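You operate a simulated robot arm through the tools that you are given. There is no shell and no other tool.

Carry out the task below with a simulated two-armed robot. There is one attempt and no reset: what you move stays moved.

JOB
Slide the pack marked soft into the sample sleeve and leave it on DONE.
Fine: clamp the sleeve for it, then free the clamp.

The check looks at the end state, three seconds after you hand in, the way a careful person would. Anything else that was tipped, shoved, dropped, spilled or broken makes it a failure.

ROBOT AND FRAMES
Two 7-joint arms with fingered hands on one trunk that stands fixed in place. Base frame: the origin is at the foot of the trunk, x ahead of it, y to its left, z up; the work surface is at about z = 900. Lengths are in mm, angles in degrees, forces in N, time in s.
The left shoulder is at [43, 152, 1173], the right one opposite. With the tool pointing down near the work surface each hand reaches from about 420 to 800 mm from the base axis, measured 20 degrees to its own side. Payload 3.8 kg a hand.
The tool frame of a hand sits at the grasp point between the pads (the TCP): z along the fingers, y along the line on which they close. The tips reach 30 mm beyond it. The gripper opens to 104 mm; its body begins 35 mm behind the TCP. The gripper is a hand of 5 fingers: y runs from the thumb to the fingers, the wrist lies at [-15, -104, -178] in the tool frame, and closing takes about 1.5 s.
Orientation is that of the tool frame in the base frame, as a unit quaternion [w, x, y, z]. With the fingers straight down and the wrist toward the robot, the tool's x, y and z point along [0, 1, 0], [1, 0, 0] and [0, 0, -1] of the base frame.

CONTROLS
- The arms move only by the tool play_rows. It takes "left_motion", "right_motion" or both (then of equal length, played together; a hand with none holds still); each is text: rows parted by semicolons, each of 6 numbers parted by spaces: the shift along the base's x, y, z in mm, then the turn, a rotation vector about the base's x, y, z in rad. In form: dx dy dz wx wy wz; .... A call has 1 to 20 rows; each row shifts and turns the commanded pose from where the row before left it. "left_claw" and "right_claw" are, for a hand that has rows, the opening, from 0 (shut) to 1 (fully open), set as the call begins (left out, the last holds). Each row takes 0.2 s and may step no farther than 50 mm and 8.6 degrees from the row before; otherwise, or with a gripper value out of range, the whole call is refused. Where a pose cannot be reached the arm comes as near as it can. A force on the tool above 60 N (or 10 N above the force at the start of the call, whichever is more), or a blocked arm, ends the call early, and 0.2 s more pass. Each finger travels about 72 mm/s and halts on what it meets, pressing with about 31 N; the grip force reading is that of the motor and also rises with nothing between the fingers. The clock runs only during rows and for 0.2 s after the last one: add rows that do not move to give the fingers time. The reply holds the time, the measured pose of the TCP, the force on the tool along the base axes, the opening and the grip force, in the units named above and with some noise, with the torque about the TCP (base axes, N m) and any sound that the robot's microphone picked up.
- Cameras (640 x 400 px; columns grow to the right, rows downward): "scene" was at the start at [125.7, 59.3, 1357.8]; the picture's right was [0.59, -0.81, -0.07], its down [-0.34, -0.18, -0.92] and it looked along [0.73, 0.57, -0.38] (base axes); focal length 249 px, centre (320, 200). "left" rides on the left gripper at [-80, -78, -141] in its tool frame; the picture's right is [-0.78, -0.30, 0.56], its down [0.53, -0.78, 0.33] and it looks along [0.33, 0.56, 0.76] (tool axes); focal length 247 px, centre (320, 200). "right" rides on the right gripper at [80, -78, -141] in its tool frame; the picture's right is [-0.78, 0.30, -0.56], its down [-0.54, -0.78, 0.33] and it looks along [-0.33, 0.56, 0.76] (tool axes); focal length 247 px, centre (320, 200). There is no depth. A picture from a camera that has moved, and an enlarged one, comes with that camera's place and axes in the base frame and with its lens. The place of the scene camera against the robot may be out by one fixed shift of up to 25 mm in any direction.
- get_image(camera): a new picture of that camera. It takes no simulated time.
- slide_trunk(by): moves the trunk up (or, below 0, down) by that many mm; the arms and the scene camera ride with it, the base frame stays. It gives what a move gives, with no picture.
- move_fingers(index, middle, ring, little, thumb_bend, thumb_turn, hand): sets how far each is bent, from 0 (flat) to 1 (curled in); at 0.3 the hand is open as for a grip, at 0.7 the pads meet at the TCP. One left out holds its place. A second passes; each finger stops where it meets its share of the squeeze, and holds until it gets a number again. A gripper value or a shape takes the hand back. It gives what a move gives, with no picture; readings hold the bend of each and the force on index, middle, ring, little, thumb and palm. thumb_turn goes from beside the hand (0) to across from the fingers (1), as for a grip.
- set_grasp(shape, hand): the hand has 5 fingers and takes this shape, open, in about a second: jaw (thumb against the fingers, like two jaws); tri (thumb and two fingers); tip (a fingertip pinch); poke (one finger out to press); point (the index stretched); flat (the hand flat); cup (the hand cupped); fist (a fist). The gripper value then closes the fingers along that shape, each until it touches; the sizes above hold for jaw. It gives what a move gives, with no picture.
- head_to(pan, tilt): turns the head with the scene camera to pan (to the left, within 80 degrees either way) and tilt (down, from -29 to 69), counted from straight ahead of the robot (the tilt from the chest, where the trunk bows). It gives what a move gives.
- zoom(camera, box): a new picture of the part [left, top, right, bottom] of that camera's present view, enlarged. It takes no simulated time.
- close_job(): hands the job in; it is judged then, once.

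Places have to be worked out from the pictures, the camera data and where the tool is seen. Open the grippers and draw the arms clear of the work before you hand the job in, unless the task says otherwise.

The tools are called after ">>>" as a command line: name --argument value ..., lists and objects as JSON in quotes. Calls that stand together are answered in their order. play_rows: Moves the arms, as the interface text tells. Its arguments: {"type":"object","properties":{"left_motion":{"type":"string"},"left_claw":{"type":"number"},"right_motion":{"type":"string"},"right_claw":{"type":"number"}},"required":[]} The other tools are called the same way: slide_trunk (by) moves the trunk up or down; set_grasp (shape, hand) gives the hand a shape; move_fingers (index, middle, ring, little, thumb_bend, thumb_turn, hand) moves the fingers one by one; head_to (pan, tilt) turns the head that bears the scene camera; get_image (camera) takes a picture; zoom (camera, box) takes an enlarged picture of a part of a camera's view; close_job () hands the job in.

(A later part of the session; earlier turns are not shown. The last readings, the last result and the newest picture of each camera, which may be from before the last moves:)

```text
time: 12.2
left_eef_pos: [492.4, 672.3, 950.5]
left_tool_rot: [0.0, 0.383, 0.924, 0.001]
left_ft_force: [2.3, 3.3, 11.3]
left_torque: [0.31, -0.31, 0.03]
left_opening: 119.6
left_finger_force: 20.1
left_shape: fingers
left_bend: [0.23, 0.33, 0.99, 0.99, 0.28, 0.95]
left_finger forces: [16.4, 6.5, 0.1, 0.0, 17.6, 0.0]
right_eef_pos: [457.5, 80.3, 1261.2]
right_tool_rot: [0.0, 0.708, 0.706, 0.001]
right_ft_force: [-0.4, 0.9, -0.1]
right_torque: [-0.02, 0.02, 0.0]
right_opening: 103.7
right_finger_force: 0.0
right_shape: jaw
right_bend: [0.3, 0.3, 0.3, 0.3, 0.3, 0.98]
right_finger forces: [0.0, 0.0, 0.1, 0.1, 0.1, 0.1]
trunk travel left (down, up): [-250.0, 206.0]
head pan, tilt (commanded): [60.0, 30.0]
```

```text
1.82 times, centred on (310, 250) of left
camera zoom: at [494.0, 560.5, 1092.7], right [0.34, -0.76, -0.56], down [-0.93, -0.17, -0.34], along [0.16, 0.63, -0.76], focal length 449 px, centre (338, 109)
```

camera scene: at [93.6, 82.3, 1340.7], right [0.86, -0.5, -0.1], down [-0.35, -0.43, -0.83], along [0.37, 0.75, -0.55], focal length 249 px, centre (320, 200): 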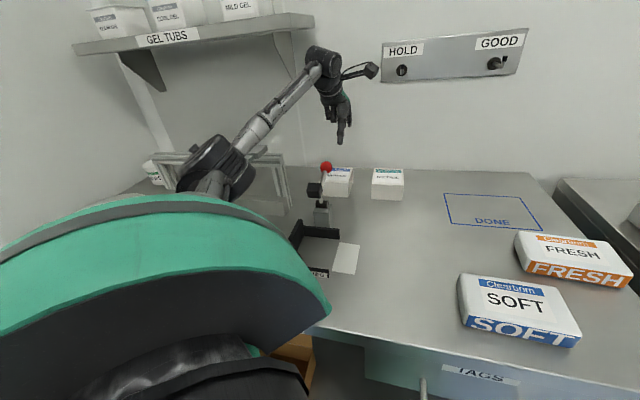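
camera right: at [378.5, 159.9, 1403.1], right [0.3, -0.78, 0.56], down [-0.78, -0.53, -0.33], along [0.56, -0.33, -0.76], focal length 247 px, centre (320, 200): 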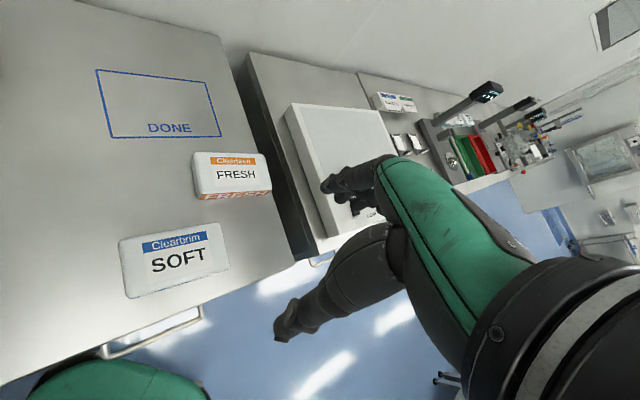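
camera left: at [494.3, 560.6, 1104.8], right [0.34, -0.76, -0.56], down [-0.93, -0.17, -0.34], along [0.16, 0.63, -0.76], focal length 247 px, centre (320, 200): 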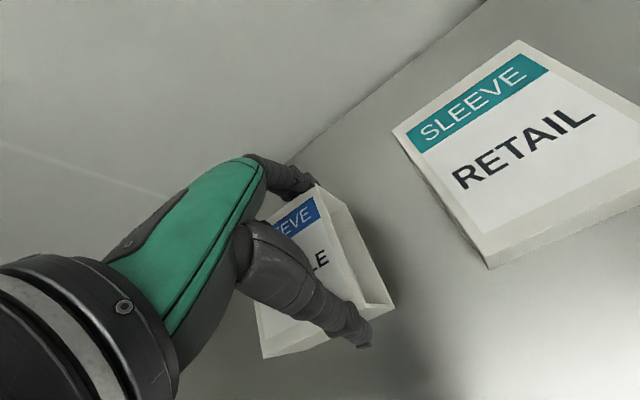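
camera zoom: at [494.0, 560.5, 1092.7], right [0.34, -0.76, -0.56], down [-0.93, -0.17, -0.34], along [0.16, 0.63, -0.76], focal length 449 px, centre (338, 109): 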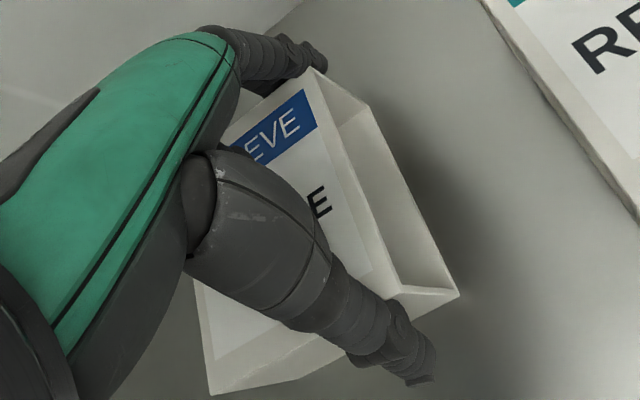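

The grip reads 17 N on thumb against index and middle. I test it with a slow 8 mm lift and look whether the sleeve follows.

>>> play_rows --left_motion "0 0 2 0 0 0;0 0 2 0 0 0;0 0 2 0 0 0;0 0 2 0 0 0;0 0 0 0 0 0"

>>> zoom --camera "left" --box '[220, 140, 400, 360]'

>>> zoom --camera "scene" --box '[305, 140, 375, 205]'

```text
time: 13.4
left_eef_pos: [491.3, 671.4, 955.0]
left_tool_rot: [-0.002, 0.383, 0.924, -0.001]
left_ft_force: [0.4, -0.4, -1.1]
left_torque: [-0.03, -0.01, 0.02]
left_opening: 118.3
left_finger_force: 17.7
left_shape: fingers
left_bend: [0.24, 0.34, 0.99, 0.99, 0.29, 0.95]
left_finger forces: [11.1, 6.2, 0.0, 0.0, 18.0, 0.0]
right_eef_pos: [457.8, 81.1, 1260.5]
right_tool_rot: [0.0, 0.707, 0.707, -0.001]
right_ft_force: [0.3, -0.2, -0.7]
right_torque: [0.01, -0.02, -0.01]
right_opening: 103.4
right_finger_force: 0.1
right_shape: jaw
right_bend: [0.3, 0.3, 0.3, 0.3, 0.3, 0.98]
right_finger forces: [0.0, 0.0, 0.1, 0.0, 0.1, 0.0]
trunk travel left (down, up): [-250.0, 206.0]
head pan, tilt (commanded): [60.0, 30.0]
```

```text
1.82 times, centred on (310, 250) of left
camera zoom: at [494.5, 560.9, 1098.1], right [0.34, -0.76, -0.56], down [-0.93, -0.17, -0.33], along [0.16, 0.63, -0.76], focal length 449 px, centre (338, 109)
```

zoom: 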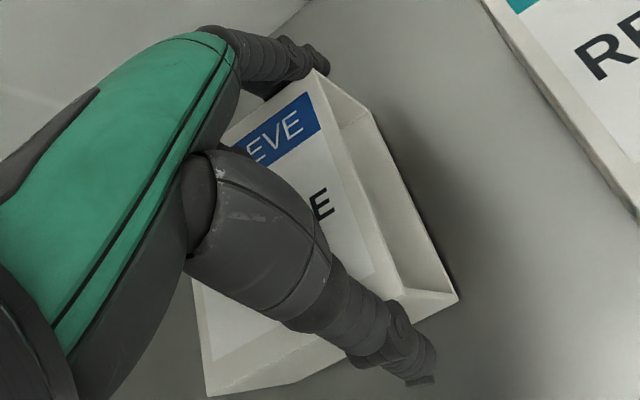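

```text
6.15 times, centred on (340, 172) of scene
camera zoom: at [93.5, 82.2, 1340.7], right [0.86, -0.5, -0.1], down [-0.35, -0.43, -0.83], along [0.37, 0.75, -0.55], focal length 1534 px, centre (197, 369)
```

zoom: 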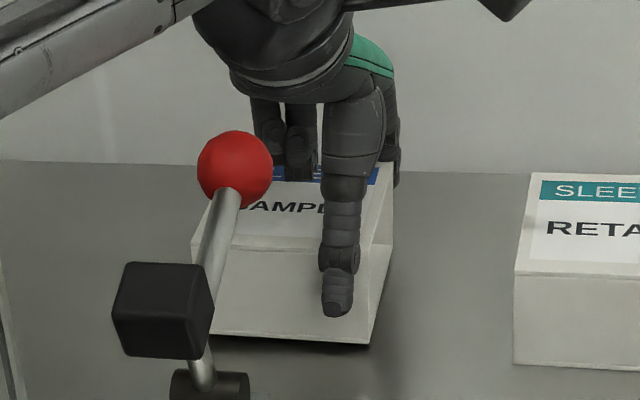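

The sleeve has come off the table with the hand (shadow visible beneath, no upward reaction). I lift it further and check it stays level.

>>> play_rows --left_motion "0 0 6 0 0 0;0 0 10 0 0 0;0 0 12 0 0 0;0 0 14 0 0 0;0 0 14 0 0 0;0 0 10 0 0 0;0 0 6 0 0 0;0 0 0 0 0 0"

>>> get_image --camera "left"

>>> zoom --camera "scene" --box '[290, 100, 410, 210]'

```text
time: 15.2
left_eef_pos: [492.4, 672.8, 1029.4]
left_tool_rot: [0.0, 0.383, 0.924, 0.0]
left_ft_force: [0.7, 0.4, -0.1]
left_torque: [0.0, -0.03, 0.0]
left_opening: 118.1
left_finger_force: 17.4
left_shape: fingers
left_bend: [0.24, 0.34, 0.99, 0.99, 0.29, 0.95]
left_finger forces: [11.0, 6.2, 0.0, 0.0, 17.7, 0.1]
right_eef_pos: [458.5, 81.7, 1261.4]
right_tool_rot: [0.0, 0.707, 0.707, 0.0]
right_ft_force: [0.4, -0.2, -0.7]
right_torque: [0.01, -0.03, -0.02]
right_opening: 103.7
right_finger_force: 0.0
right_shape: jaw
right_bend: [0.3, 0.3, 0.3, 0.3, 0.3, 0.98]
right_finger forces: [0.0, 0.1, 0.1, 0.0, 0.0, 0.0]
trunk travel left (down, up): [-250.0, 206.0]
head pan, tilt (commanded): [60.0, 30.0]
```

```text
taken
camera left: at [494.8, 561.5, 1170.7], right [0.34, -0.76, -0.56], down [-0.93, -0.17, -0.33], along [0.16, 0.63, -0.76], focal length 247 px, centre (320, 200)
```

left: 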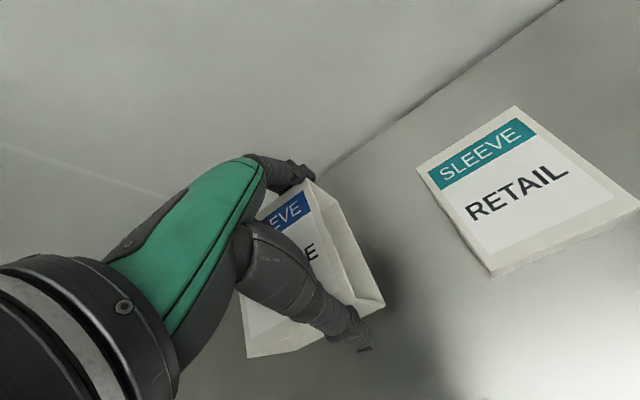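

```text
3.64 times, centred on (350, 155) of scene
camera zoom: at [93.7, 82.3, 1340.7], right [0.86, -0.5, -0.1], down [-0.35, -0.43, -0.83], along [0.37, 0.75, -0.55], focal length 907 px, centre (211, 364)
```

zoom: 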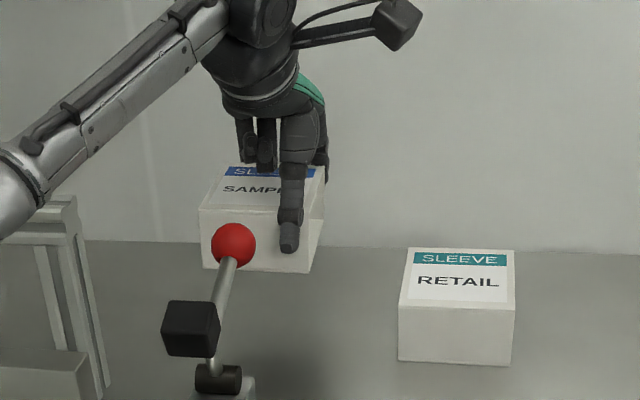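

The sleeve is held well. I zoom to determine its exact pose in the hand.

>>> zoom --camera "left" --box '[220, 160, 400, 370]'

>>> zoom --camera "scene" --box '[335, 135, 385, 180]'

```text
1.90 times, centred on (310, 265) of left
camera zoom: at [494.8, 561.5, 1170.7], right [0.34, -0.76, -0.56], down [-0.93, -0.17, -0.33], along [0.16, 0.63, -0.76], focal length 470 px, centre (339, 76)
```

zoom: 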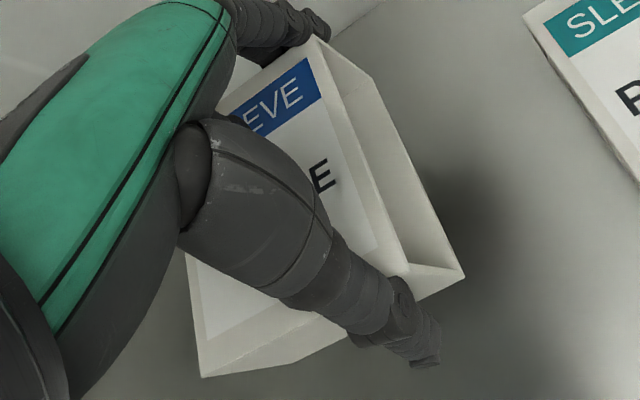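

```text
8.89 times, centred on (360, 158) of scene
camera zoom: at [93.7, 82.3, 1340.7], right [0.86, -0.5, -0.1], down [-0.35, -0.43, -0.83], along [0.37, 0.75, -0.55], focal length 2216 px, centre (-36, 578)
```

zoom: 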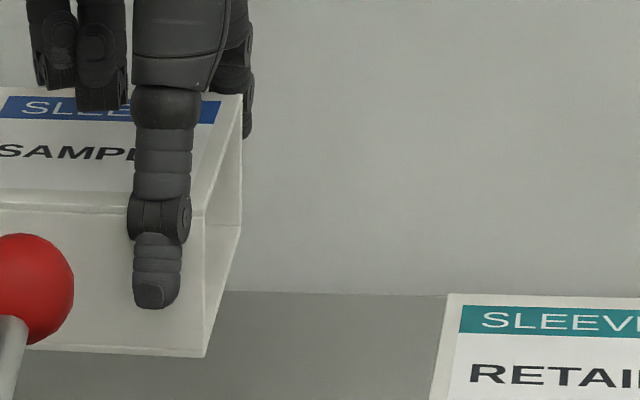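

Sleeve sits level in the hand (yaw about +1.5°), bottom about 51 mm below the TCP. I raise it, move right to clear the red ball and RETAIL, then come forward toward the fixture's right side.

>>> play_rows --left_motion "0 0 10 0 0 0;0 0 15 0 0 0;0 0 15 0 0 0;8 -8 5 0 0 -0.015;14 -14 0 0 0 -0.015;16 -16 0 0 0 0;14 -14 0 0 0 0;10 -10 0 0 0 0;-6 -6 0 0 0 0;-12 -12 0 0 0 0;-16 -16 0 0 0 0;-18 -18 0 0 0 0;-18 -18 0 0 0 0;-18 -18 0 0 0 0;-16 -16 0 0 0 0;-10 -10 0 0 0 0;0 0 0 0 0 0"

>>> get_image --camera "left"

>>> get_image --camera "scene"

```text
time: 18.8
left_eef_pos: [439.5, 497.0, 1074.5]
left_tool_rot: [-0.001, 0.396, 0.918, 0.0]
left_ft_force: [0.9, -0.3, -0.3]
left_torque: [0.01, -0.02, -0.02]
left_opening: 118.0
left_finger_force: 17.3
left_shape: fingers
left_bend: [0.25, 0.34, 0.99, 0.99, 0.29, 0.95]
left_finger forces: [10.7, 6.2, 0.0, 0.1, 17.3, 0.0]
right_eef_pos: [457.4, 82.0, 1261.4]
right_tool_rot: [-0.001, 0.707, 0.707, -0.001]
right_ft_force: [0.6, -0.7, -0.4]
right_torque: [-0.01, 0.0, 0.02]
right_opening: 103.5
right_finger_force: 0.1
right_shape: jaw
right_bend: [0.3, 0.3, 0.3, 0.3, 0.3, 0.98]
right_finger forces: [0.0, 0.0, 0.0, 0.0, 0.1, 0.0]
trunk travel left (down, up): [-250.0, 206.0]
head pan, tilt (commanded): [60.0, 30.0]
```

```text
taken
camera left: at [439.4, 385.2, 1215.9], right [0.32, -0.77, -0.56], down [-0.93, -0.14, -0.33], along [0.17, 0.62, -0.76], focal length 247 px, centre (320, 200)
```

left: 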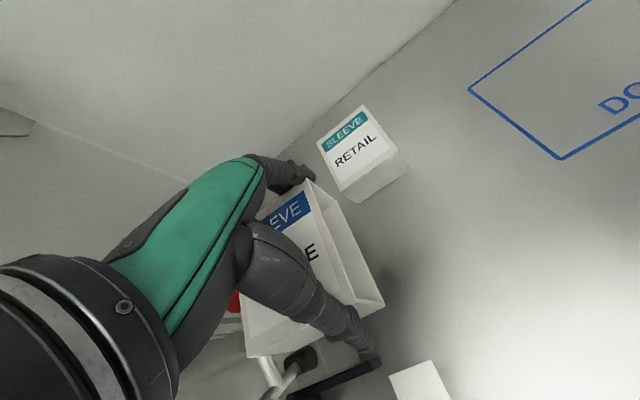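

```text
taken
camera scene: at [93.7, 82.4, 1340.7], right [0.86, -0.5, -0.1], down [-0.35, -0.43, -0.83], along [0.37, 0.75, -0.55], focal length 249 px, centre (320, 200)
```

scene: 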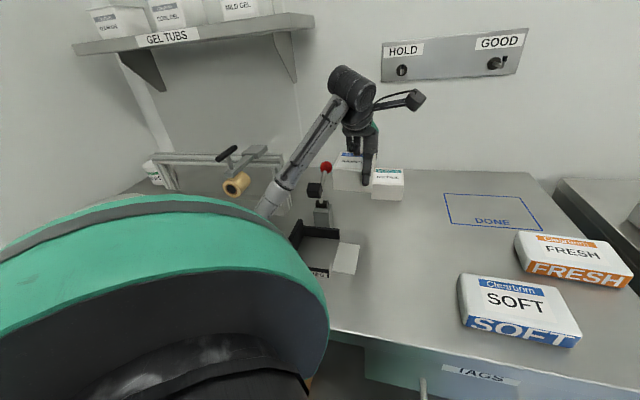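

The forearm comes from low on the left, so I raise the trunk 100 mm to keep the elbow well above the fixture and to get a steeper scene view.

>>> slide_trunk --by 100

>>> head_to --pan 58 --tilt 38

>>> get_image --camera "scene"

```text
time: 20.1
left_eef_pos: [441.8, 497.5, 1173.9]
left_tool_rot: [-0.001, 0.396, 0.918, 0.0]
left_ft_force: [-0.2, 1.1, -0.6]
left_torque: [0.03, -0.01, 0.01]
left_opening: 117.9
left_finger_force: 17.4
left_shape: fingers
left_bend: [0.25, 0.34, 0.99, 0.99, 0.29, 0.95]
left_finger forces: [10.7, 6.2, 0.0, 0.0, 17.3, 0.0]
right_eef_pos: [457.2, 82.0, 1361.5]
right_tool_rot: [-0.001, 0.707, 0.707, -0.001]
right_ft_force: [0.4, -0.2, 0.1]
right_torque: [0.01, -0.02, 0.02]
right_opening: 103.5
right_finger_force: 0.1
right_shape: jaw
right_bend: [0.3, 0.3, 0.3, 0.3, 0.3, 0.98]
right_finger forces: [0.1, 0.0, 0.0, 0.0, 0.1, 0.0]
trunk travel left (down, up): [-350.0, 106.0]
head pan, tilt (commanded): [60.0, 30.0]
```

```text
time: 20.8
left_eef_pos: [440.0, 496.4, 1174.3]
left_tool_rot: [0.0, 0.397, 0.918, 0.0]
left_ft_force: [-0.6, -0.5, 0.1]
left_torque: [0.01, -0.03, 0.0]
left_opening: 117.6
left_finger_force: 17.4
left_shape: fingers
left_bend: [0.25, 0.34, 0.99, 0.99, 0.29, 0.95]
left_finger forces: [10.6, 6.2, 0.0, 0.0, 17.2, 0.0]
right_eef_pos: [458.3, 81.9, 1360.5]
right_tool_rot: [-0.001, 0.707, 0.707, -0.001]
right_ft_force: [0.2, 0.4, 0.5]
right_torque: [0.02, 0.02, -0.01]
right_opening: 103.5
right_finger_force: 0.1
right_shape: jaw
right_bend: [0.3, 0.3, 0.3, 0.3, 0.3, 0.98]
right_finger forces: [0.0, 0.1, 0.0, 0.0, 0.1, 0.0]
trunk travel left (down, up): [-350.0, 106.0]
head pan, tilt (commanded): [58.0, 38.0]
```

```text
taken
camera scene: at [57.8, 77.2, 1436.8], right [0.85, -0.53, -0.03], down [-0.35, -0.52, -0.78], along [0.4, 0.67, -0.63], focal length 249 px, centre (320, 200)
```

scene: 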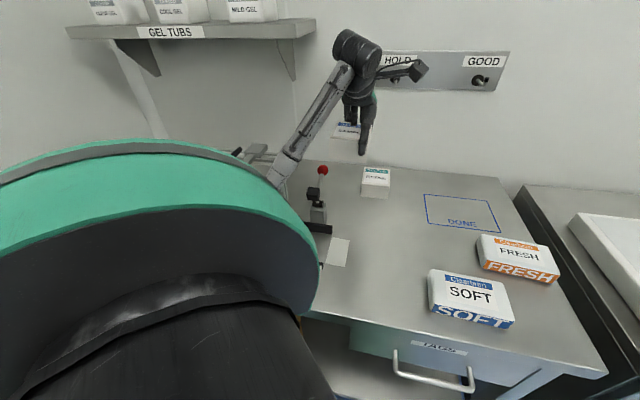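

I continue toward the fixture: to d≈522, r≈−40, still 100 mm above the table, and look again.

>>> play_rows --left_motion "-10 -10 -10 0 0 0;-17 -17 -18 0 0 0;-20 -20 -22 0 0 0;-20 -20 -22 0 0 0;-18 -18 -22 0 0 0;-14 -14 -20 0 0 0;0 0 0 0 0 0"

>>> get_image --camera "left"

>>> get_image --camera "scene"

```text
time: 22.4
left_eef_pos: [341.9, 397.8, 1059.1]
left_tool_rot: [0.0, 0.396, 0.918, 0.0]
left_ft_force: [0.3, -1.1, 0.7]
left_torque: [-0.01, 0.02, 0.0]
left_opening: 117.3
left_finger_force: 16.7
left_shape: fingers
left_bend: [0.25, 0.34, 0.99, 0.99, 0.29, 0.95]
left_finger forces: [10.2, 6.2, 0.0, 0.1, 16.7, 0.1]
right_eef_pos: [457.7, 82.6, 1360.5]
right_tool_rot: [-0.001, 0.707, 0.707, -0.001]
right_ft_force: [-0.1, 0.6, -0.1]
right_torque: [0.0, 0.0, 0.04]
right_opening: 103.8
right_finger_force: 0.0
right_shape: jaw
right_bend: [0.3, 0.3, 0.3, 0.3, 0.3, 0.98]
right_finger forces: [0.1, 0.0, 0.1, 0.1, 0.1, 0.0]
trunk travel left (down, up): [-350.0, 106.0]
head pan, tilt (commanded): [58.0, 38.0]
```

```text
taken
camera left: at [340.1, 286.4, 1200.8], right [0.32, -0.77, -0.56], down [-0.93, -0.14, -0.33], along [0.18, 0.62, -0.76], focal length 247 px, centre (320, 200)
```

left: 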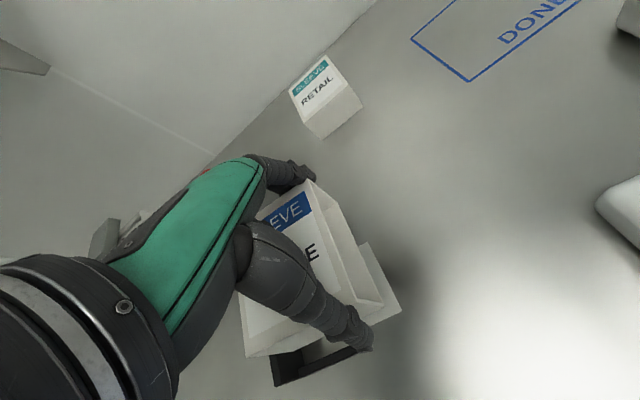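

```text
taken
camera scene: at [57.8, 77.3, 1436.7], right [0.85, -0.53, -0.03], down [-0.35, -0.52, -0.78], along [0.4, 0.67, -0.63], focal length 249 px, centre (320, 200)
```

scene: 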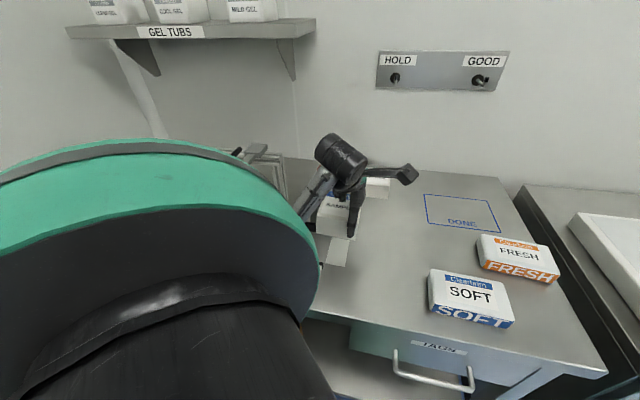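

The upper arm hides the fixture from the head camera, so I use the left camera: zoom on the fixture's front wall and the white sheet.

>>> zoom --camera "left" --box '[240, 290, 420, 400]'

>>> zoom --camera "scene" --box '[290, 130, 430, 290]'

```text
3.56 times, centred on (330, 345) of left
camera zoom: at [340.1, 286.4, 1200.8], right [0.32, -0.77, -0.56], down [-0.93, -0.14, -0.33], along [0.18, 0.62, -0.76], focal length 878 px, centre (284, -316)
```

zoom: 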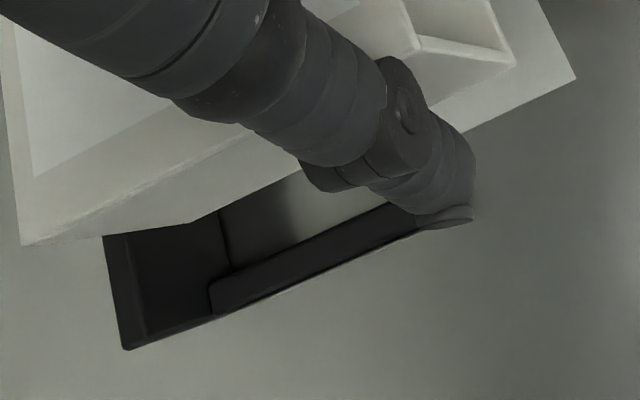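

```text
2.50 times, centred on (360, 210) of scene
camera zoom: at [57.8, 77.3, 1436.7], right [0.85, -0.53, -0.03], down [-0.35, -0.52, -0.78], along [0.4, 0.67, -0.63], focal length 623 px, centre (220, 175)
```

zoom: 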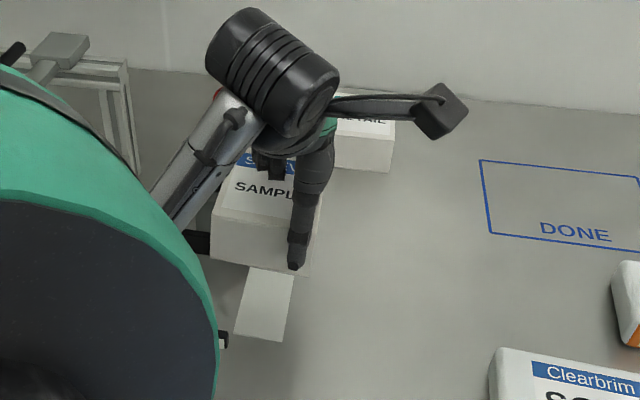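

Fixture inner walls: front at d≈465.5, back at d≈577 — 111 mm gap for the 105 mm sleeve; the sleeve is now aligned in yaw with its front at d≈471. I lower to just above the wall tops, with a 1–2 mm correction forward.

>>> play_rows --left_motion "-1 -1 -15 0 0 0;0 0 -20 0 0 0;0 0 -20 0 0 0;0 0 -15 0 0 0;0 0 -8 0 0 0;0 0 0 0 0 0"

>>> get_image --camera "left"

>>> zoom --camera "scene" --box '[290, 130, 430, 290]'

>>> zoom --camera "left" --box '[240, 290, 420, 400]'

```text
time: 23.8
left_eef_pos: [339.8, 396.6, 982.2]
left_tool_rot: [0.0, 0.396, 0.918, 0.0]
left_ft_force: [-1.1, 0.6, -0.3]
left_torque: [-0.04, -0.02, -0.03]
left_opening: 117.2
left_finger_force: 16.2
left_shape: fingers
left_bend: [0.25, 0.34, 0.99, 0.99, 0.29, 0.95]
left_finger forces: [10.0, 6.2, 0.0, 0.0, 16.3, 0.0]
right_eef_pos: [456.5, 82.0, 1360.8]
right_tool_rot: [0.0, 0.708, 0.707, -0.001]
right_ft_force: [-0.1, 0.3, 0.2]
right_torque: [0.03, 0.0, 0.01]
right_opening: 103.6
right_finger_force: 0.0
right_shape: jaw
right_bend: [0.3, 0.3, 0.3, 0.3, 0.3, 0.98]
right_finger forces: [0.0, 0.0, 0.1, 0.1, 0.1, 0.0]
trunk travel left (down, up): [-350.0, 106.0]
head pan, tilt (commanded): [58.0, 38.0]
```

```text
taken
camera left: at [339.2, 285.2, 1123.6], right [0.32, -0.77, -0.56], down [-0.93, -0.14, -0.33], along [0.18, 0.62, -0.76], focal length 247 px, centre (320, 200)
```

left: 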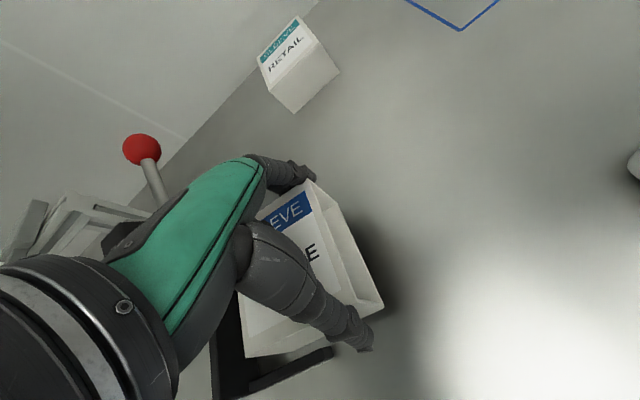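

```text
2.50 times, centred on (360, 210) of scene
camera zoom: at [57.5, 77.1, 1436.8], right [0.85, -0.53, -0.03], down [-0.35, -0.52, -0.78], along [0.4, 0.67, -0.63], focal length 623 px, centre (220, 175)
```

zoom: 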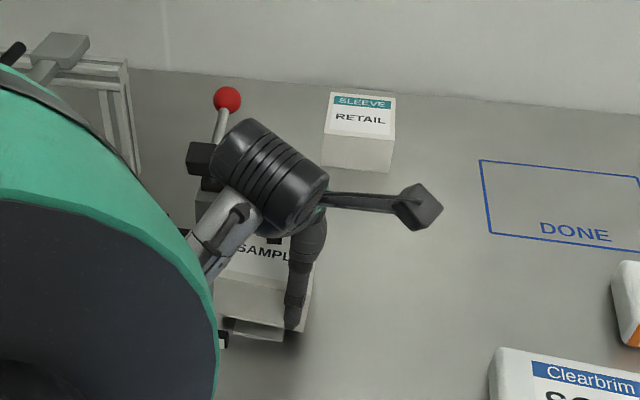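

```text
3.56 times, centred on (330, 345) of left
camera zoom: at [339.2, 285.2, 1123.6], right [0.32, -0.77, -0.56], down [-0.93, -0.14, -0.33], along [0.18, 0.62, -0.76], focal length 878 px, centre (284, -316)
```

zoom: 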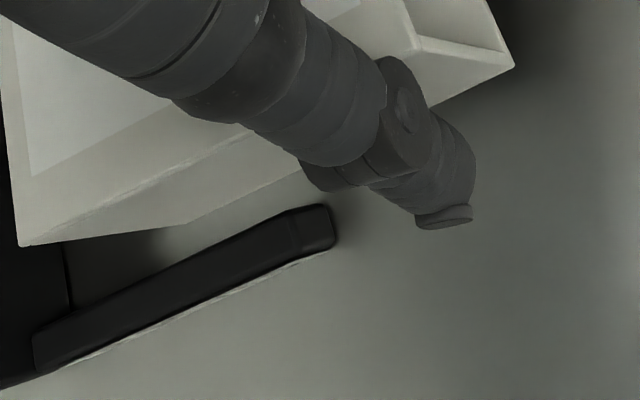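

Sleeve front edge at d≈470 sits behind the front wall's inner edge (465.5) and its left 17 mm overlaps the wall ends. I lower it gently between the walls.

>>> play_rows --left_motion "-1 -1 -10 0 0 0;0 0 -10 0 0 0;0 0 -7 0 0 0;0 0 0 0 0 0"

>>> zoom --camera "left" --box '[200, 160, 420, 400]'

```text
time: 24.8
left_eef_pos: [340.0, 394.9, 955.6]
left_tool_rot: [0.0, 0.396, 0.918, 0.0]
left_ft_force: [0.5, -0.6, 0.8]
left_torque: [-0.01, -0.11, 0.02]
left_opening: 117.2
left_finger_force: 16.7
left_shape: fingers
left_bend: [0.25, 0.34, 0.99, 0.99, 0.29, 0.95]
left_finger forces: [10.4, 6.0, 0.0, 0.1, 16.4, 0.0]
right_eef_pos: [457.5, 82.0, 1360.7]
right_tool_rot: [-0.001, 0.707, 0.707, 0.0]
right_ft_force: [-0.6, 0.2, 0.1]
right_torque: [0.02, -0.03, 0.01]
right_opening: 103.6
right_finger_force: 0.0
right_shape: jaw
right_bend: [0.3, 0.3, 0.3, 0.3, 0.3, 0.98]
right_finger forces: [0.1, 0.0, 0.0, 0.1, 0.1, 0.1]
trunk travel left (down, up): [-350.0, 106.0]
head pan, tilt (commanded): [58.0, 38.0]
```

```text
1.67 times, centred on (310, 280) of left
camera zoom: at [338.4, 283.7, 1097.3], right [0.32, -0.77, -0.56], down [-0.93, -0.14, -0.33], along [0.18, 0.62, -0.76], focal length 412 px, centre (337, 67)
```

zoom: 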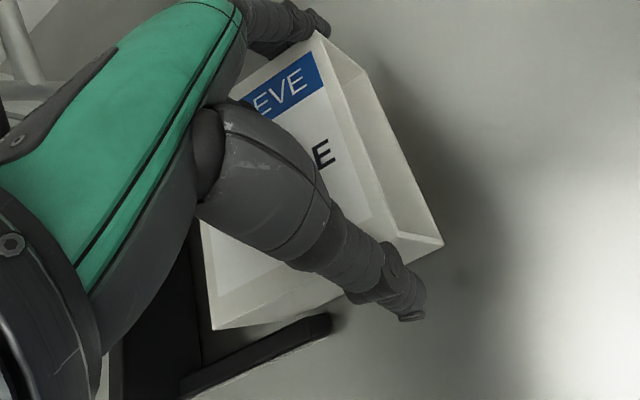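

Nearly down with no significant force yet. I lower the last few millimetres in small steps.

>>> play_rows --left_motion "0 0 -2 0 0 0;0 0 -2 0 0 0;0 0 0 0 0 0"

>>> zoom --camera "left" --box '[240, 240, 420, 400]'

```text
time: 25.6
left_eef_pos: [340.0, 395.3, 954.5]
left_tool_rot: [0.0, 0.396, 0.918, 0.002]
left_ft_force: [-1.7, 0.7, 13.9]
left_torque: [0.37, -0.4, 0.01]
left_opening: 118.1
left_finger_force: 18.9
left_shape: fingers
left_bend: [0.25, 0.34, 0.99, 0.99, 0.29, 0.95]
left_finger forces: [13.6, 6.1, 0.0, 0.1, 18.4, 0.0]
right_eef_pos: [456.8, 81.6, 1361.1]
right_tool_rot: [0.001, 0.707, 0.707, 0.001]
right_ft_force: [-0.7, -0.1, -0.3]
right_torque: [0.0, -0.04, 0.0]
right_opening: 103.5
right_finger_force: 0.1
right_shape: jaw
right_bend: [0.3, 0.3, 0.3, 0.3, 0.3, 0.98]
right_finger forces: [0.0, 0.0, 0.0, 0.0, 0.0, 0.0]
trunk travel left (down, up): [-350.0, 106.0]
head pan, tilt (commanded): [58.0, 38.0]
```

```text
2.50 times, centred on (330, 320) of left
camera zoom: at [337.3, 283.3, 1094.6], right [0.32, -0.77, -0.56], down [-0.93, -0.14, -0.34], along [0.18, 0.63, -0.76], focal length 617 px, centre (295, -100)
```

zoom: 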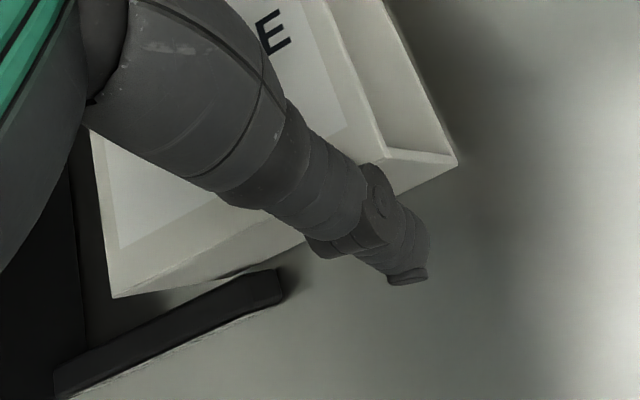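

The reaction (14 N) shows the sleeve is seated on the surface/white sheet with its left end between the walls. I release the grip, and rise straight up.

>>> move_fingers --hand "left" --index 0.17 --middle 0.17 --thumb_bend 0.17

>>> play_rows --left_motion "0 0 10 0 0 0;0 0 20 0 0 0;0 0 30 0 0 0;0 0 30 0 0 0;0 0 30 0 0 0"

>>> get_image --camera "left"

>>> zoom --camera "scene" --box '[290, 130, 430, 290]'

```text
time: 26.6
left_eef_pos: [340.3, 395.2, 951.3]
left_tool_rot: [0.0, 0.396, 0.918, 0.0]
left_ft_force: [-0.6, -0.8, 0.2]
left_torque: [0.04, 0.0, 0.01]
left_opening: 132.2
left_finger_force: 0.0
left_shape: fingers
left_bend: [0.17, 0.17, 0.99, 0.99, 0.17, 0.95]
left_finger forces: [0.0, 0.0, 0.0, 0.1, 0.0, 0.0]
right_eef_pos: [457.9, 82.0, 1361.7]
right_tool_rot: [-0.001, 0.707, 0.707, 0.0]
right_ft_force: [0.1, 0.3, 0.3]
right_torque: [-0.01, -0.01, 0.0]
right_opening: 103.5
right_finger_force: 0.0
right_shape: jaw
right_bend: [0.3, 0.3, 0.3, 0.3, 0.3, 0.98]
right_finger forces: [0.1, 0.0, 0.1, 0.0, 0.0, 0.0]
trunk travel left (down, up): [-350.0, 106.0]
head pan, tilt (commanded): [58.0, 38.0]
```

```text
time: 27.8
left_eef_pos: [340.8, 395.8, 1070.2]
left_tool_rot: [0.0, 0.396, 0.918, -0.001]
left_ft_force: [0.1, 0.0, 0.7]
left_torque: [0.01, 0.0, -0.02]
left_opening: 132.4
left_finger_force: 0.1
left_shape: fingers
left_bend: [0.17, 0.17, 0.99, 0.99, 0.17, 0.95]
left_finger forces: [0.1, 0.0, 0.1, 0.0, 0.0, 0.0]
right_eef_pos: [458.0, 81.1, 1361.2]
right_tool_rot: [-0.001, 0.707, 0.707, -0.001]
right_ft_force: [0.6, 1.1, 0.7]
right_torque: [0.0, 0.02, -0.01]
right_opening: 103.7
right_finger_force: 0.0
right_shape: jaw
right_bend: [0.3, 0.3, 0.3, 0.3, 0.3, 0.98]
right_finger forces: [0.1, 0.1, 0.0, 0.1, 0.1, 0.1]
trunk travel left (down, up): [-350.0, 106.0]
head pan, tilt (commanded): [58.0, 38.0]
```

```text
taken
camera left: at [338.7, 283.7, 1213.4], right [0.32, -0.77, -0.56], down [-0.93, -0.14, -0.33], along [0.18, 0.62, -0.76], focal length 247 px, centre (320, 200)
```

left: 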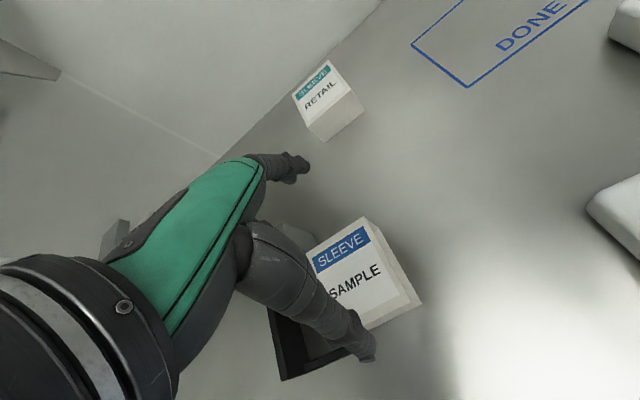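

```text
2.50 times, centred on (360, 210) of scene
camera zoom: at [58.0, 77.0, 1436.7], right [0.85, -0.53, -0.03], down [-0.35, -0.52, -0.78], along [0.4, 0.67, -0.63], focal length 623 px, centre (220, 175)
```

zoom: 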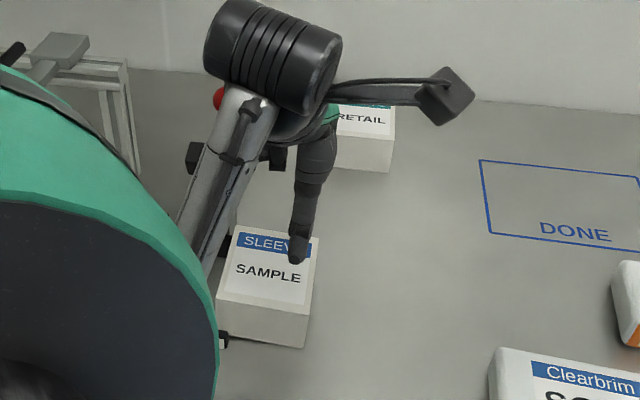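

The sleeve stands with its left end between the walls and its yaw true. To push it home I make a fist, so the little-finger side becomes a flat pusher with all of the hand staying to the right of the clamp pad.

>>> set_grasp --hand "left" --shape "fist"

>>> play_rows --left_motion "14 -14 0 0 0 0.01;16 -16 0 0 0 0.01;16 -16 0 0 0 0.01;16 -16 0 0 0 0;16 -16 0 0 0 0"

>>> get_image --camera "left"

>>> zoom --camera "scene" --box '[290, 110, 450, 290]'

```text
time: 28.7
left_eef_pos: [340.2, 396.0, 1071.3]
left_tool_rot: [0.0, 0.396, 0.918, 0.0]
left_ft_force: [0.2, 0.4, 0.2]
left_torque: [0.0, -0.02, 0.0]
left_opening: 0.0
left_finger_force: 0.2
left_shape: fist
left_bend: [1.0, 1.0, 1.0, 1.0, 0.86, 0.85]
left_finger forces: [0.0, 0.1, 0.0, 0.0, 0.1, 0.1]
right_eef_pos: [456.4, 80.9, 1360.7]
right_tool_rot: [-0.001, 0.707, 0.708, 0.0]
right_ft_force: [0.0, 0.7, 0.2]
right_torque: [-0.02, 0.01, -0.02]
right_opening: 103.6
right_finger_force: 0.0
right_shape: jaw
right_bend: [0.3, 0.3, 0.3, 0.3, 0.3, 0.98]
right_finger forces: [0.0, 0.0, 0.0, 0.1, 0.1, 0.0]
trunk travel left (down, up): [-350.0, 106.0]
head pan, tilt (commanded): [58.0, 38.0]
```

```text
time: 29.9
left_eef_pos: [417.8, 316.4, 1071.6]
left_tool_rot: [0.0, 0.383, 0.924, 0.0]
left_ft_force: [0.6, -0.1, -0.8]
left_torque: [0.0, -0.01, 0.0]
left_opening: 0.0
left_finger_force: 0.1
left_shape: fist
left_bend: [1.0, 1.0, 1.0, 1.0, 0.86, 0.85]
left_finger forces: [0.0, 0.1, 0.1, 0.1, 0.1, 0.0]
right_eef_pos: [457.9, 81.2, 1360.8]
right_tool_rot: [-0.001, 0.707, 0.707, 0.0]
right_ft_force: [0.4, -0.1, 0.3]
right_torque: [0.0, -0.01, 0.01]
right_opening: 103.6
right_finger_force: 0.0
right_shape: jaw
right_bend: [0.3, 0.3, 0.3, 0.3, 0.3, 0.98]
right_finger forces: [0.0, 0.0, 0.0, 0.0, 0.0, 0.0]
trunk travel left (down, up): [-350.0, 106.0]
head pan, tilt (commanded): [58.0, 38.0]
```

```text
taken
camera left: at [420.6, 205.2, 1212.4], right [0.34, -0.76, -0.56], down [-0.93, -0.17, -0.33], along [0.16, 0.63, -0.76], focal length 247 px, centre (320, 200)
```

left: 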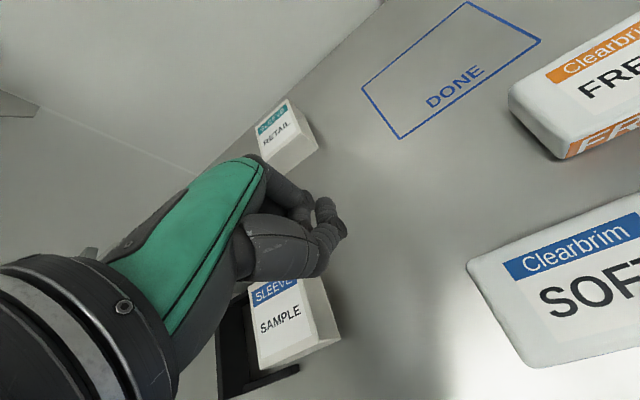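

```text
2.22 times, centred on (370, 200) of scene
camera zoom: at [58.2, 76.3, 1436.8], right [0.85, -0.53, -0.03], down [-0.35, -0.52, -0.78], along [0.4, 0.67, -0.63], focal length 554 px, centre (209, 200)
```

zoom: 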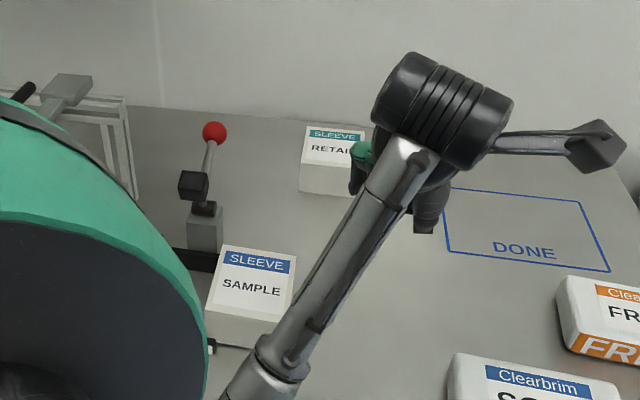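

The path is clear; I lower the fist beside the sleeve, with its bottom a bit above the table.

>>> play_rows --left_motion "0 0 -20 0 0 0;0 0 -30 0 0 0;0 0 -30 0 0 0;0 0 -30 0 0 0;0 0 -20 0 0 0;0 0 0 0 0 0"

>>> get_image --camera "left"

>>> zoom --camera "scene" --box '[290, 130, 450, 310]'

```text
time: 31.3
left_eef_pos: [416.9, 316.8, 939.4]
left_tool_rot: [0.0, 0.383, 0.924, 0.0]
left_ft_force: [0.1, -0.3, 1.1]
left_torque: [0.01, 0.05, 0.02]
left_opening: 0.3
left_finger_force: 0.0
left_shape: fist
left_bend: [1.0, 1.0, 1.0, 1.0, 0.86, 0.85]
left_finger forces: [0.0, 0.1, 0.1, 0.0, 0.0, 0.0]
right_eef_pos: [457.8, 81.7, 1361.2]
right_tool_rot: [0.0, 0.707, 0.708, 0.0]
right_ft_force: [-1.0, 0.0, -0.2]
right_torque: [0.01, 0.04, -0.03]
right_opening: 103.5
right_finger_force: 0.0
right_shape: jaw
right_bend: [0.3, 0.3, 0.3, 0.3, 0.3, 0.98]
right_finger forces: [0.0, 0.1, 0.0, 0.0, 0.0, 0.0]
trunk travel left (down, up): [-350.0, 106.0]
head pan, tilt (commanded): [58.0, 38.0]
```

```text
taken
camera left: at [419.6, 205.3, 1082.4], right [0.34, -0.76, -0.56], down [-0.93, -0.17, -0.33], along [0.16, 0.63, -0.76], focal length 247 px, centre (320, 200)
```

left: 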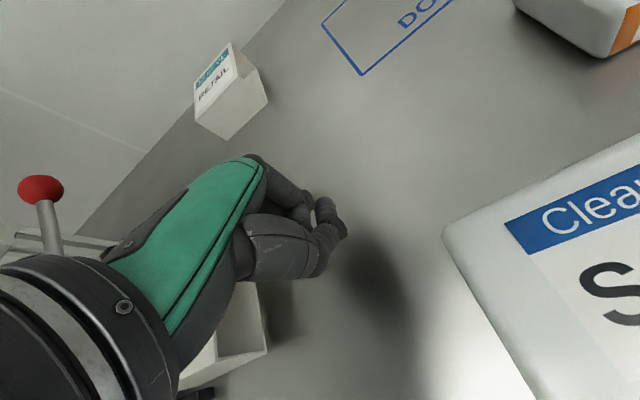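

```text
2.22 times, centred on (370, 220) of scene
camera zoom: at [57.5, 77.0, 1436.8], right [0.85, -0.53, -0.03], down [-0.35, -0.52, -0.78], along [0.4, 0.67, -0.63], focal length 554 px, centre (209, 156)
```

zoom: 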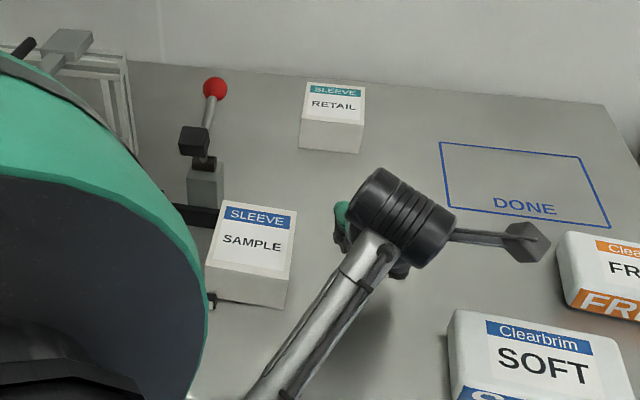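

Shadow shows some height left; I lower 26 mm more so the fist's side overlaps the sleeve's top edge.

>>> play_rows --left_motion "0 0 -13 0 0 0;0 0 -13 0 0 0;0 0 0 0 0 0"

>>> get_image --camera "left"

>>> zoom --camera "scene" --box '[330, 170, 420, 290]'

```text
time: 32.1
left_eef_pos: [419.6, 322.9, 919.6]
left_tool_rot: [0.0, 0.383, 0.924, 0.009]
left_ft_force: [-0.2, -0.2, 0.2]
left_torque: [0.02, 0.0, 0.01]
left_opening: 0.0
left_finger_force: 0.1
left_shape: fist
left_bend: [1.0, 1.0, 1.0, 1.0, 0.86, 0.85]
left_finger forces: [0.0, 0.0, 0.1, 0.1, 0.0, 0.1]
right_eef_pos: [457.6, 82.0, 1361.0]
right_tool_rot: [-0.001, 0.707, 0.707, 0.0]
right_ft_force: [0.3, -0.5, 0.5]
right_torque: [-0.03, -0.01, 0.04]
right_opening: 103.7
right_finger_force: 0.1
right_shape: jaw
right_bend: [0.3, 0.3, 0.3, 0.3, 0.3, 0.98]
right_finger forces: [0.1, 0.0, 0.1, 0.0, 0.1, 0.1]
trunk travel left (down, up): [-350.0, 106.0]
head pan, tilt (commanded): [58.0, 38.0]
```

```text
taken
camera left: at [420.8, 209.3, 1059.7], right [0.34, -0.75, -0.57], down [-0.92, -0.17, -0.34], along [0.16, 0.64, -0.75], focal length 247 px, centre (320, 200)
```

left: 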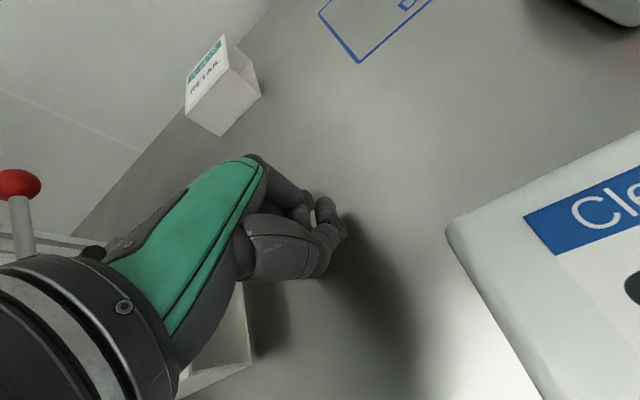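

```text
3.33 times, centred on (375, 230) of scene
camera zoom: at [57.5, 77.0, 1436.8], right [0.85, -0.53, -0.03], down [-0.35, -0.52, -0.78], along [0.4, 0.67, -0.63], focal length 831 px, centre (137, 100)
```

zoom: 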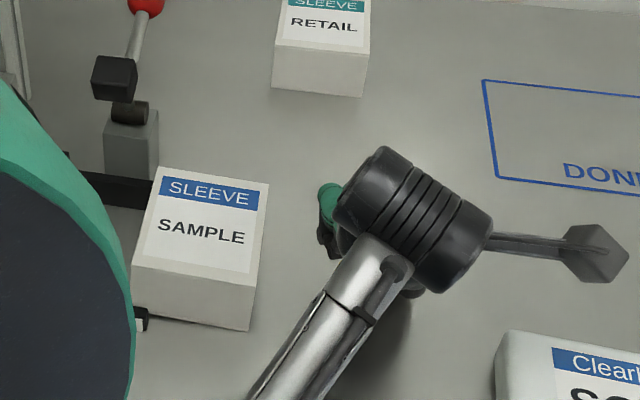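

The pose lags the command by a few mm. I issue a zero move to see whether it settles.

>>> play_rows --left_motion "0 0 0 0 0 0;0 0 0 0 0 0"

>>> head_to --pan 40 --tilt 55

>>> get_image --camera "scene"

```text
time: 32.7
left_eef_pos: [419.5, 321.2, 919.4]
left_tool_rot: [0.0, 0.384, 0.923, 0.009]
left_ft_force: [-0.4, 0.5, -0.5]
left_torque: [-0.02, -0.01, 0.0]
left_opening: 0.0
left_finger_force: 0.0
left_shape: fist
left_bend: [1.0, 1.0, 1.0, 1.0, 0.86, 0.85]
left_finger forces: [0.1, 0.0, 0.1, 0.0, 0.1, 0.1]
right_eef_pos: [456.5, 81.8, 1361.4]
right_tool_rot: [0.0, 0.707, 0.707, 0.0]
right_ft_force: [0.2, 0.3, -0.8]
right_torque: [-0.01, -0.01, -0.01]
right_opening: 103.6
right_finger_force: 0.1
right_shape: jaw
right_bend: [0.3, 0.3, 0.3, 0.3, 0.3, 0.98]
right_finger forces: [0.0, 0.0, 0.0, 0.0, 0.0, 0.0]
trunk travel left (down, up): [-350.0, 106.0]
head pan, tilt (commanded): [58.0, 38.0]
```

```text
time: 33.5
left_eef_pos: [418.9, 322.2, 918.6]
left_tool_rot: [-0.002, 0.384, 0.923, 0.008]
left_ft_force: [-0.6, -0.1, 0.6]
left_torque: [0.01, -0.01, 0.0]
left_opening: 0.0
left_finger_force: 0.1
left_shape: fist
left_bend: [1.0, 1.0, 1.0, 1.0, 0.86, 0.85]
left_finger forces: [0.0, 0.1, 0.0, 0.0, 0.0, 0.0]
right_eef_pos: [457.0, 81.3, 1360.9]
right_tool_rot: [0.0, 0.707, 0.708, -0.001]
right_ft_force: [-0.2, 1.4, 0.0]
right_torque: [0.0, -0.04, 0.0]
right_opening: 103.5
right_finger_force: 0.0
right_shape: jaw
right_bend: [0.3, 0.3, 0.3, 0.3, 0.3, 0.98]
right_finger forces: [0.0, 0.0, 0.1, 0.0, 0.0, 0.0]
trunk travel left (down, up): [-350.0, 106.0]
head pan, tilt (commanded): [40.0, 55.0]
```

```text
taken
camera scene: at [66.3, 50.1, 1412.8], right [0.64, -0.77, -0.02], down [-0.64, -0.53, -0.55], along [0.41, 0.37, -0.83], focal length 249 px, centre (320, 200)
```

scene: 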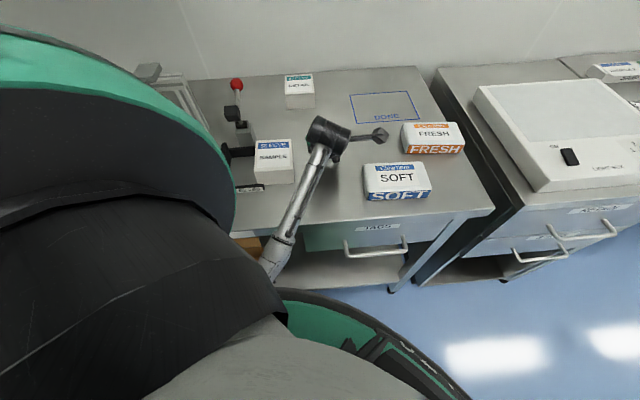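

The forearm is clear of the table edge; the lag is minor. I start pushing left (−r) in small steps toward the sleeve's right end.

>>> play_rows --left_motion "-6 6 0 0 0 0;-7 7 0 0 0 0;-7 7 0 0 0 0;-5 5 0 0 0 0;0 0 0 0 0 0"

>>> zoom --camera "scene" --box '[200, 70, 360, 220]'

>>> get_image --camera "left"

```text
time: 34.7
left_eef_pos: [397.7, 350.7, 924.0]
left_tool_rot: [0.002, 0.384, 0.923, 0.015]
left_ft_force: [0.0, 0.2, -0.6]
left_torque: [-0.02, 0.0, 0.0]
left_opening: 0.0
left_finger_force: 0.2
left_shape: fist
left_bend: [1.0, 1.0, 1.0, 1.0, 0.86, 0.85]
left_finger forces: [0.1, 0.0, 0.0, 0.0, 0.1, 0.1]
right_eef_pos: [457.9, 81.2, 1361.0]
right_tool_rot: [-0.001, 0.707, 0.707, 0.0]
right_ft_force: [0.3, 0.4, 0.6]
right_torque: [0.05, 0.02, -0.02]
right_opening: 103.7
right_finger_force: 0.1
right_shape: jaw
right_bend: [0.3, 0.3, 0.3, 0.3, 0.3, 0.98]
right_finger forces: [0.0, 0.0, 0.0, 0.0, 0.0, 0.0]
trunk travel left (down, up): [-350.0, 106.0]
head pan, tilt (commanded): [40.0, 55.0]
```

```text
2.67 times, centred on (280, 145) of scene
camera zoom: at [66.3, 50.1, 1412.8], right [0.64, -0.77, -0.02], down [-0.65, -0.53, -0.55], along [0.41, 0.37, -0.83], focal length 665 px, centre (427, 347)
```

zoom: 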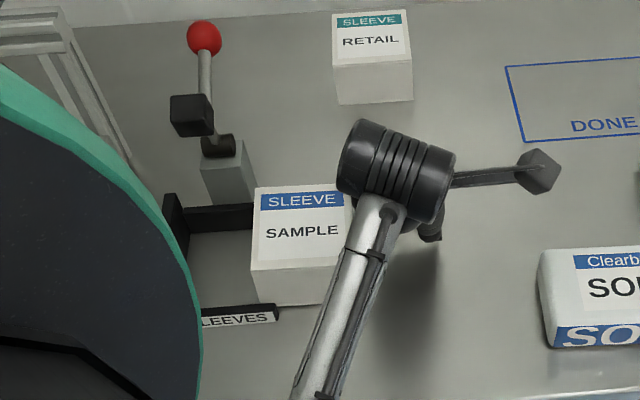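

```text
taken
camera left: at [397.3, 235.9, 1062.9], right [0.35, -0.74, -0.57], down [-0.92, -0.16, -0.35], along [0.17, 0.65, -0.74], focal length 247 px, centre (320, 200)
```

left: 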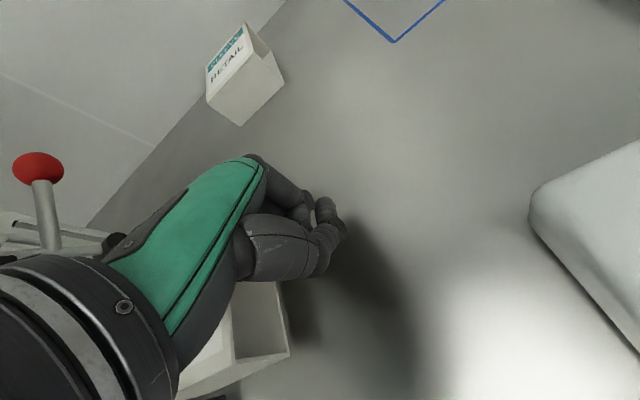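

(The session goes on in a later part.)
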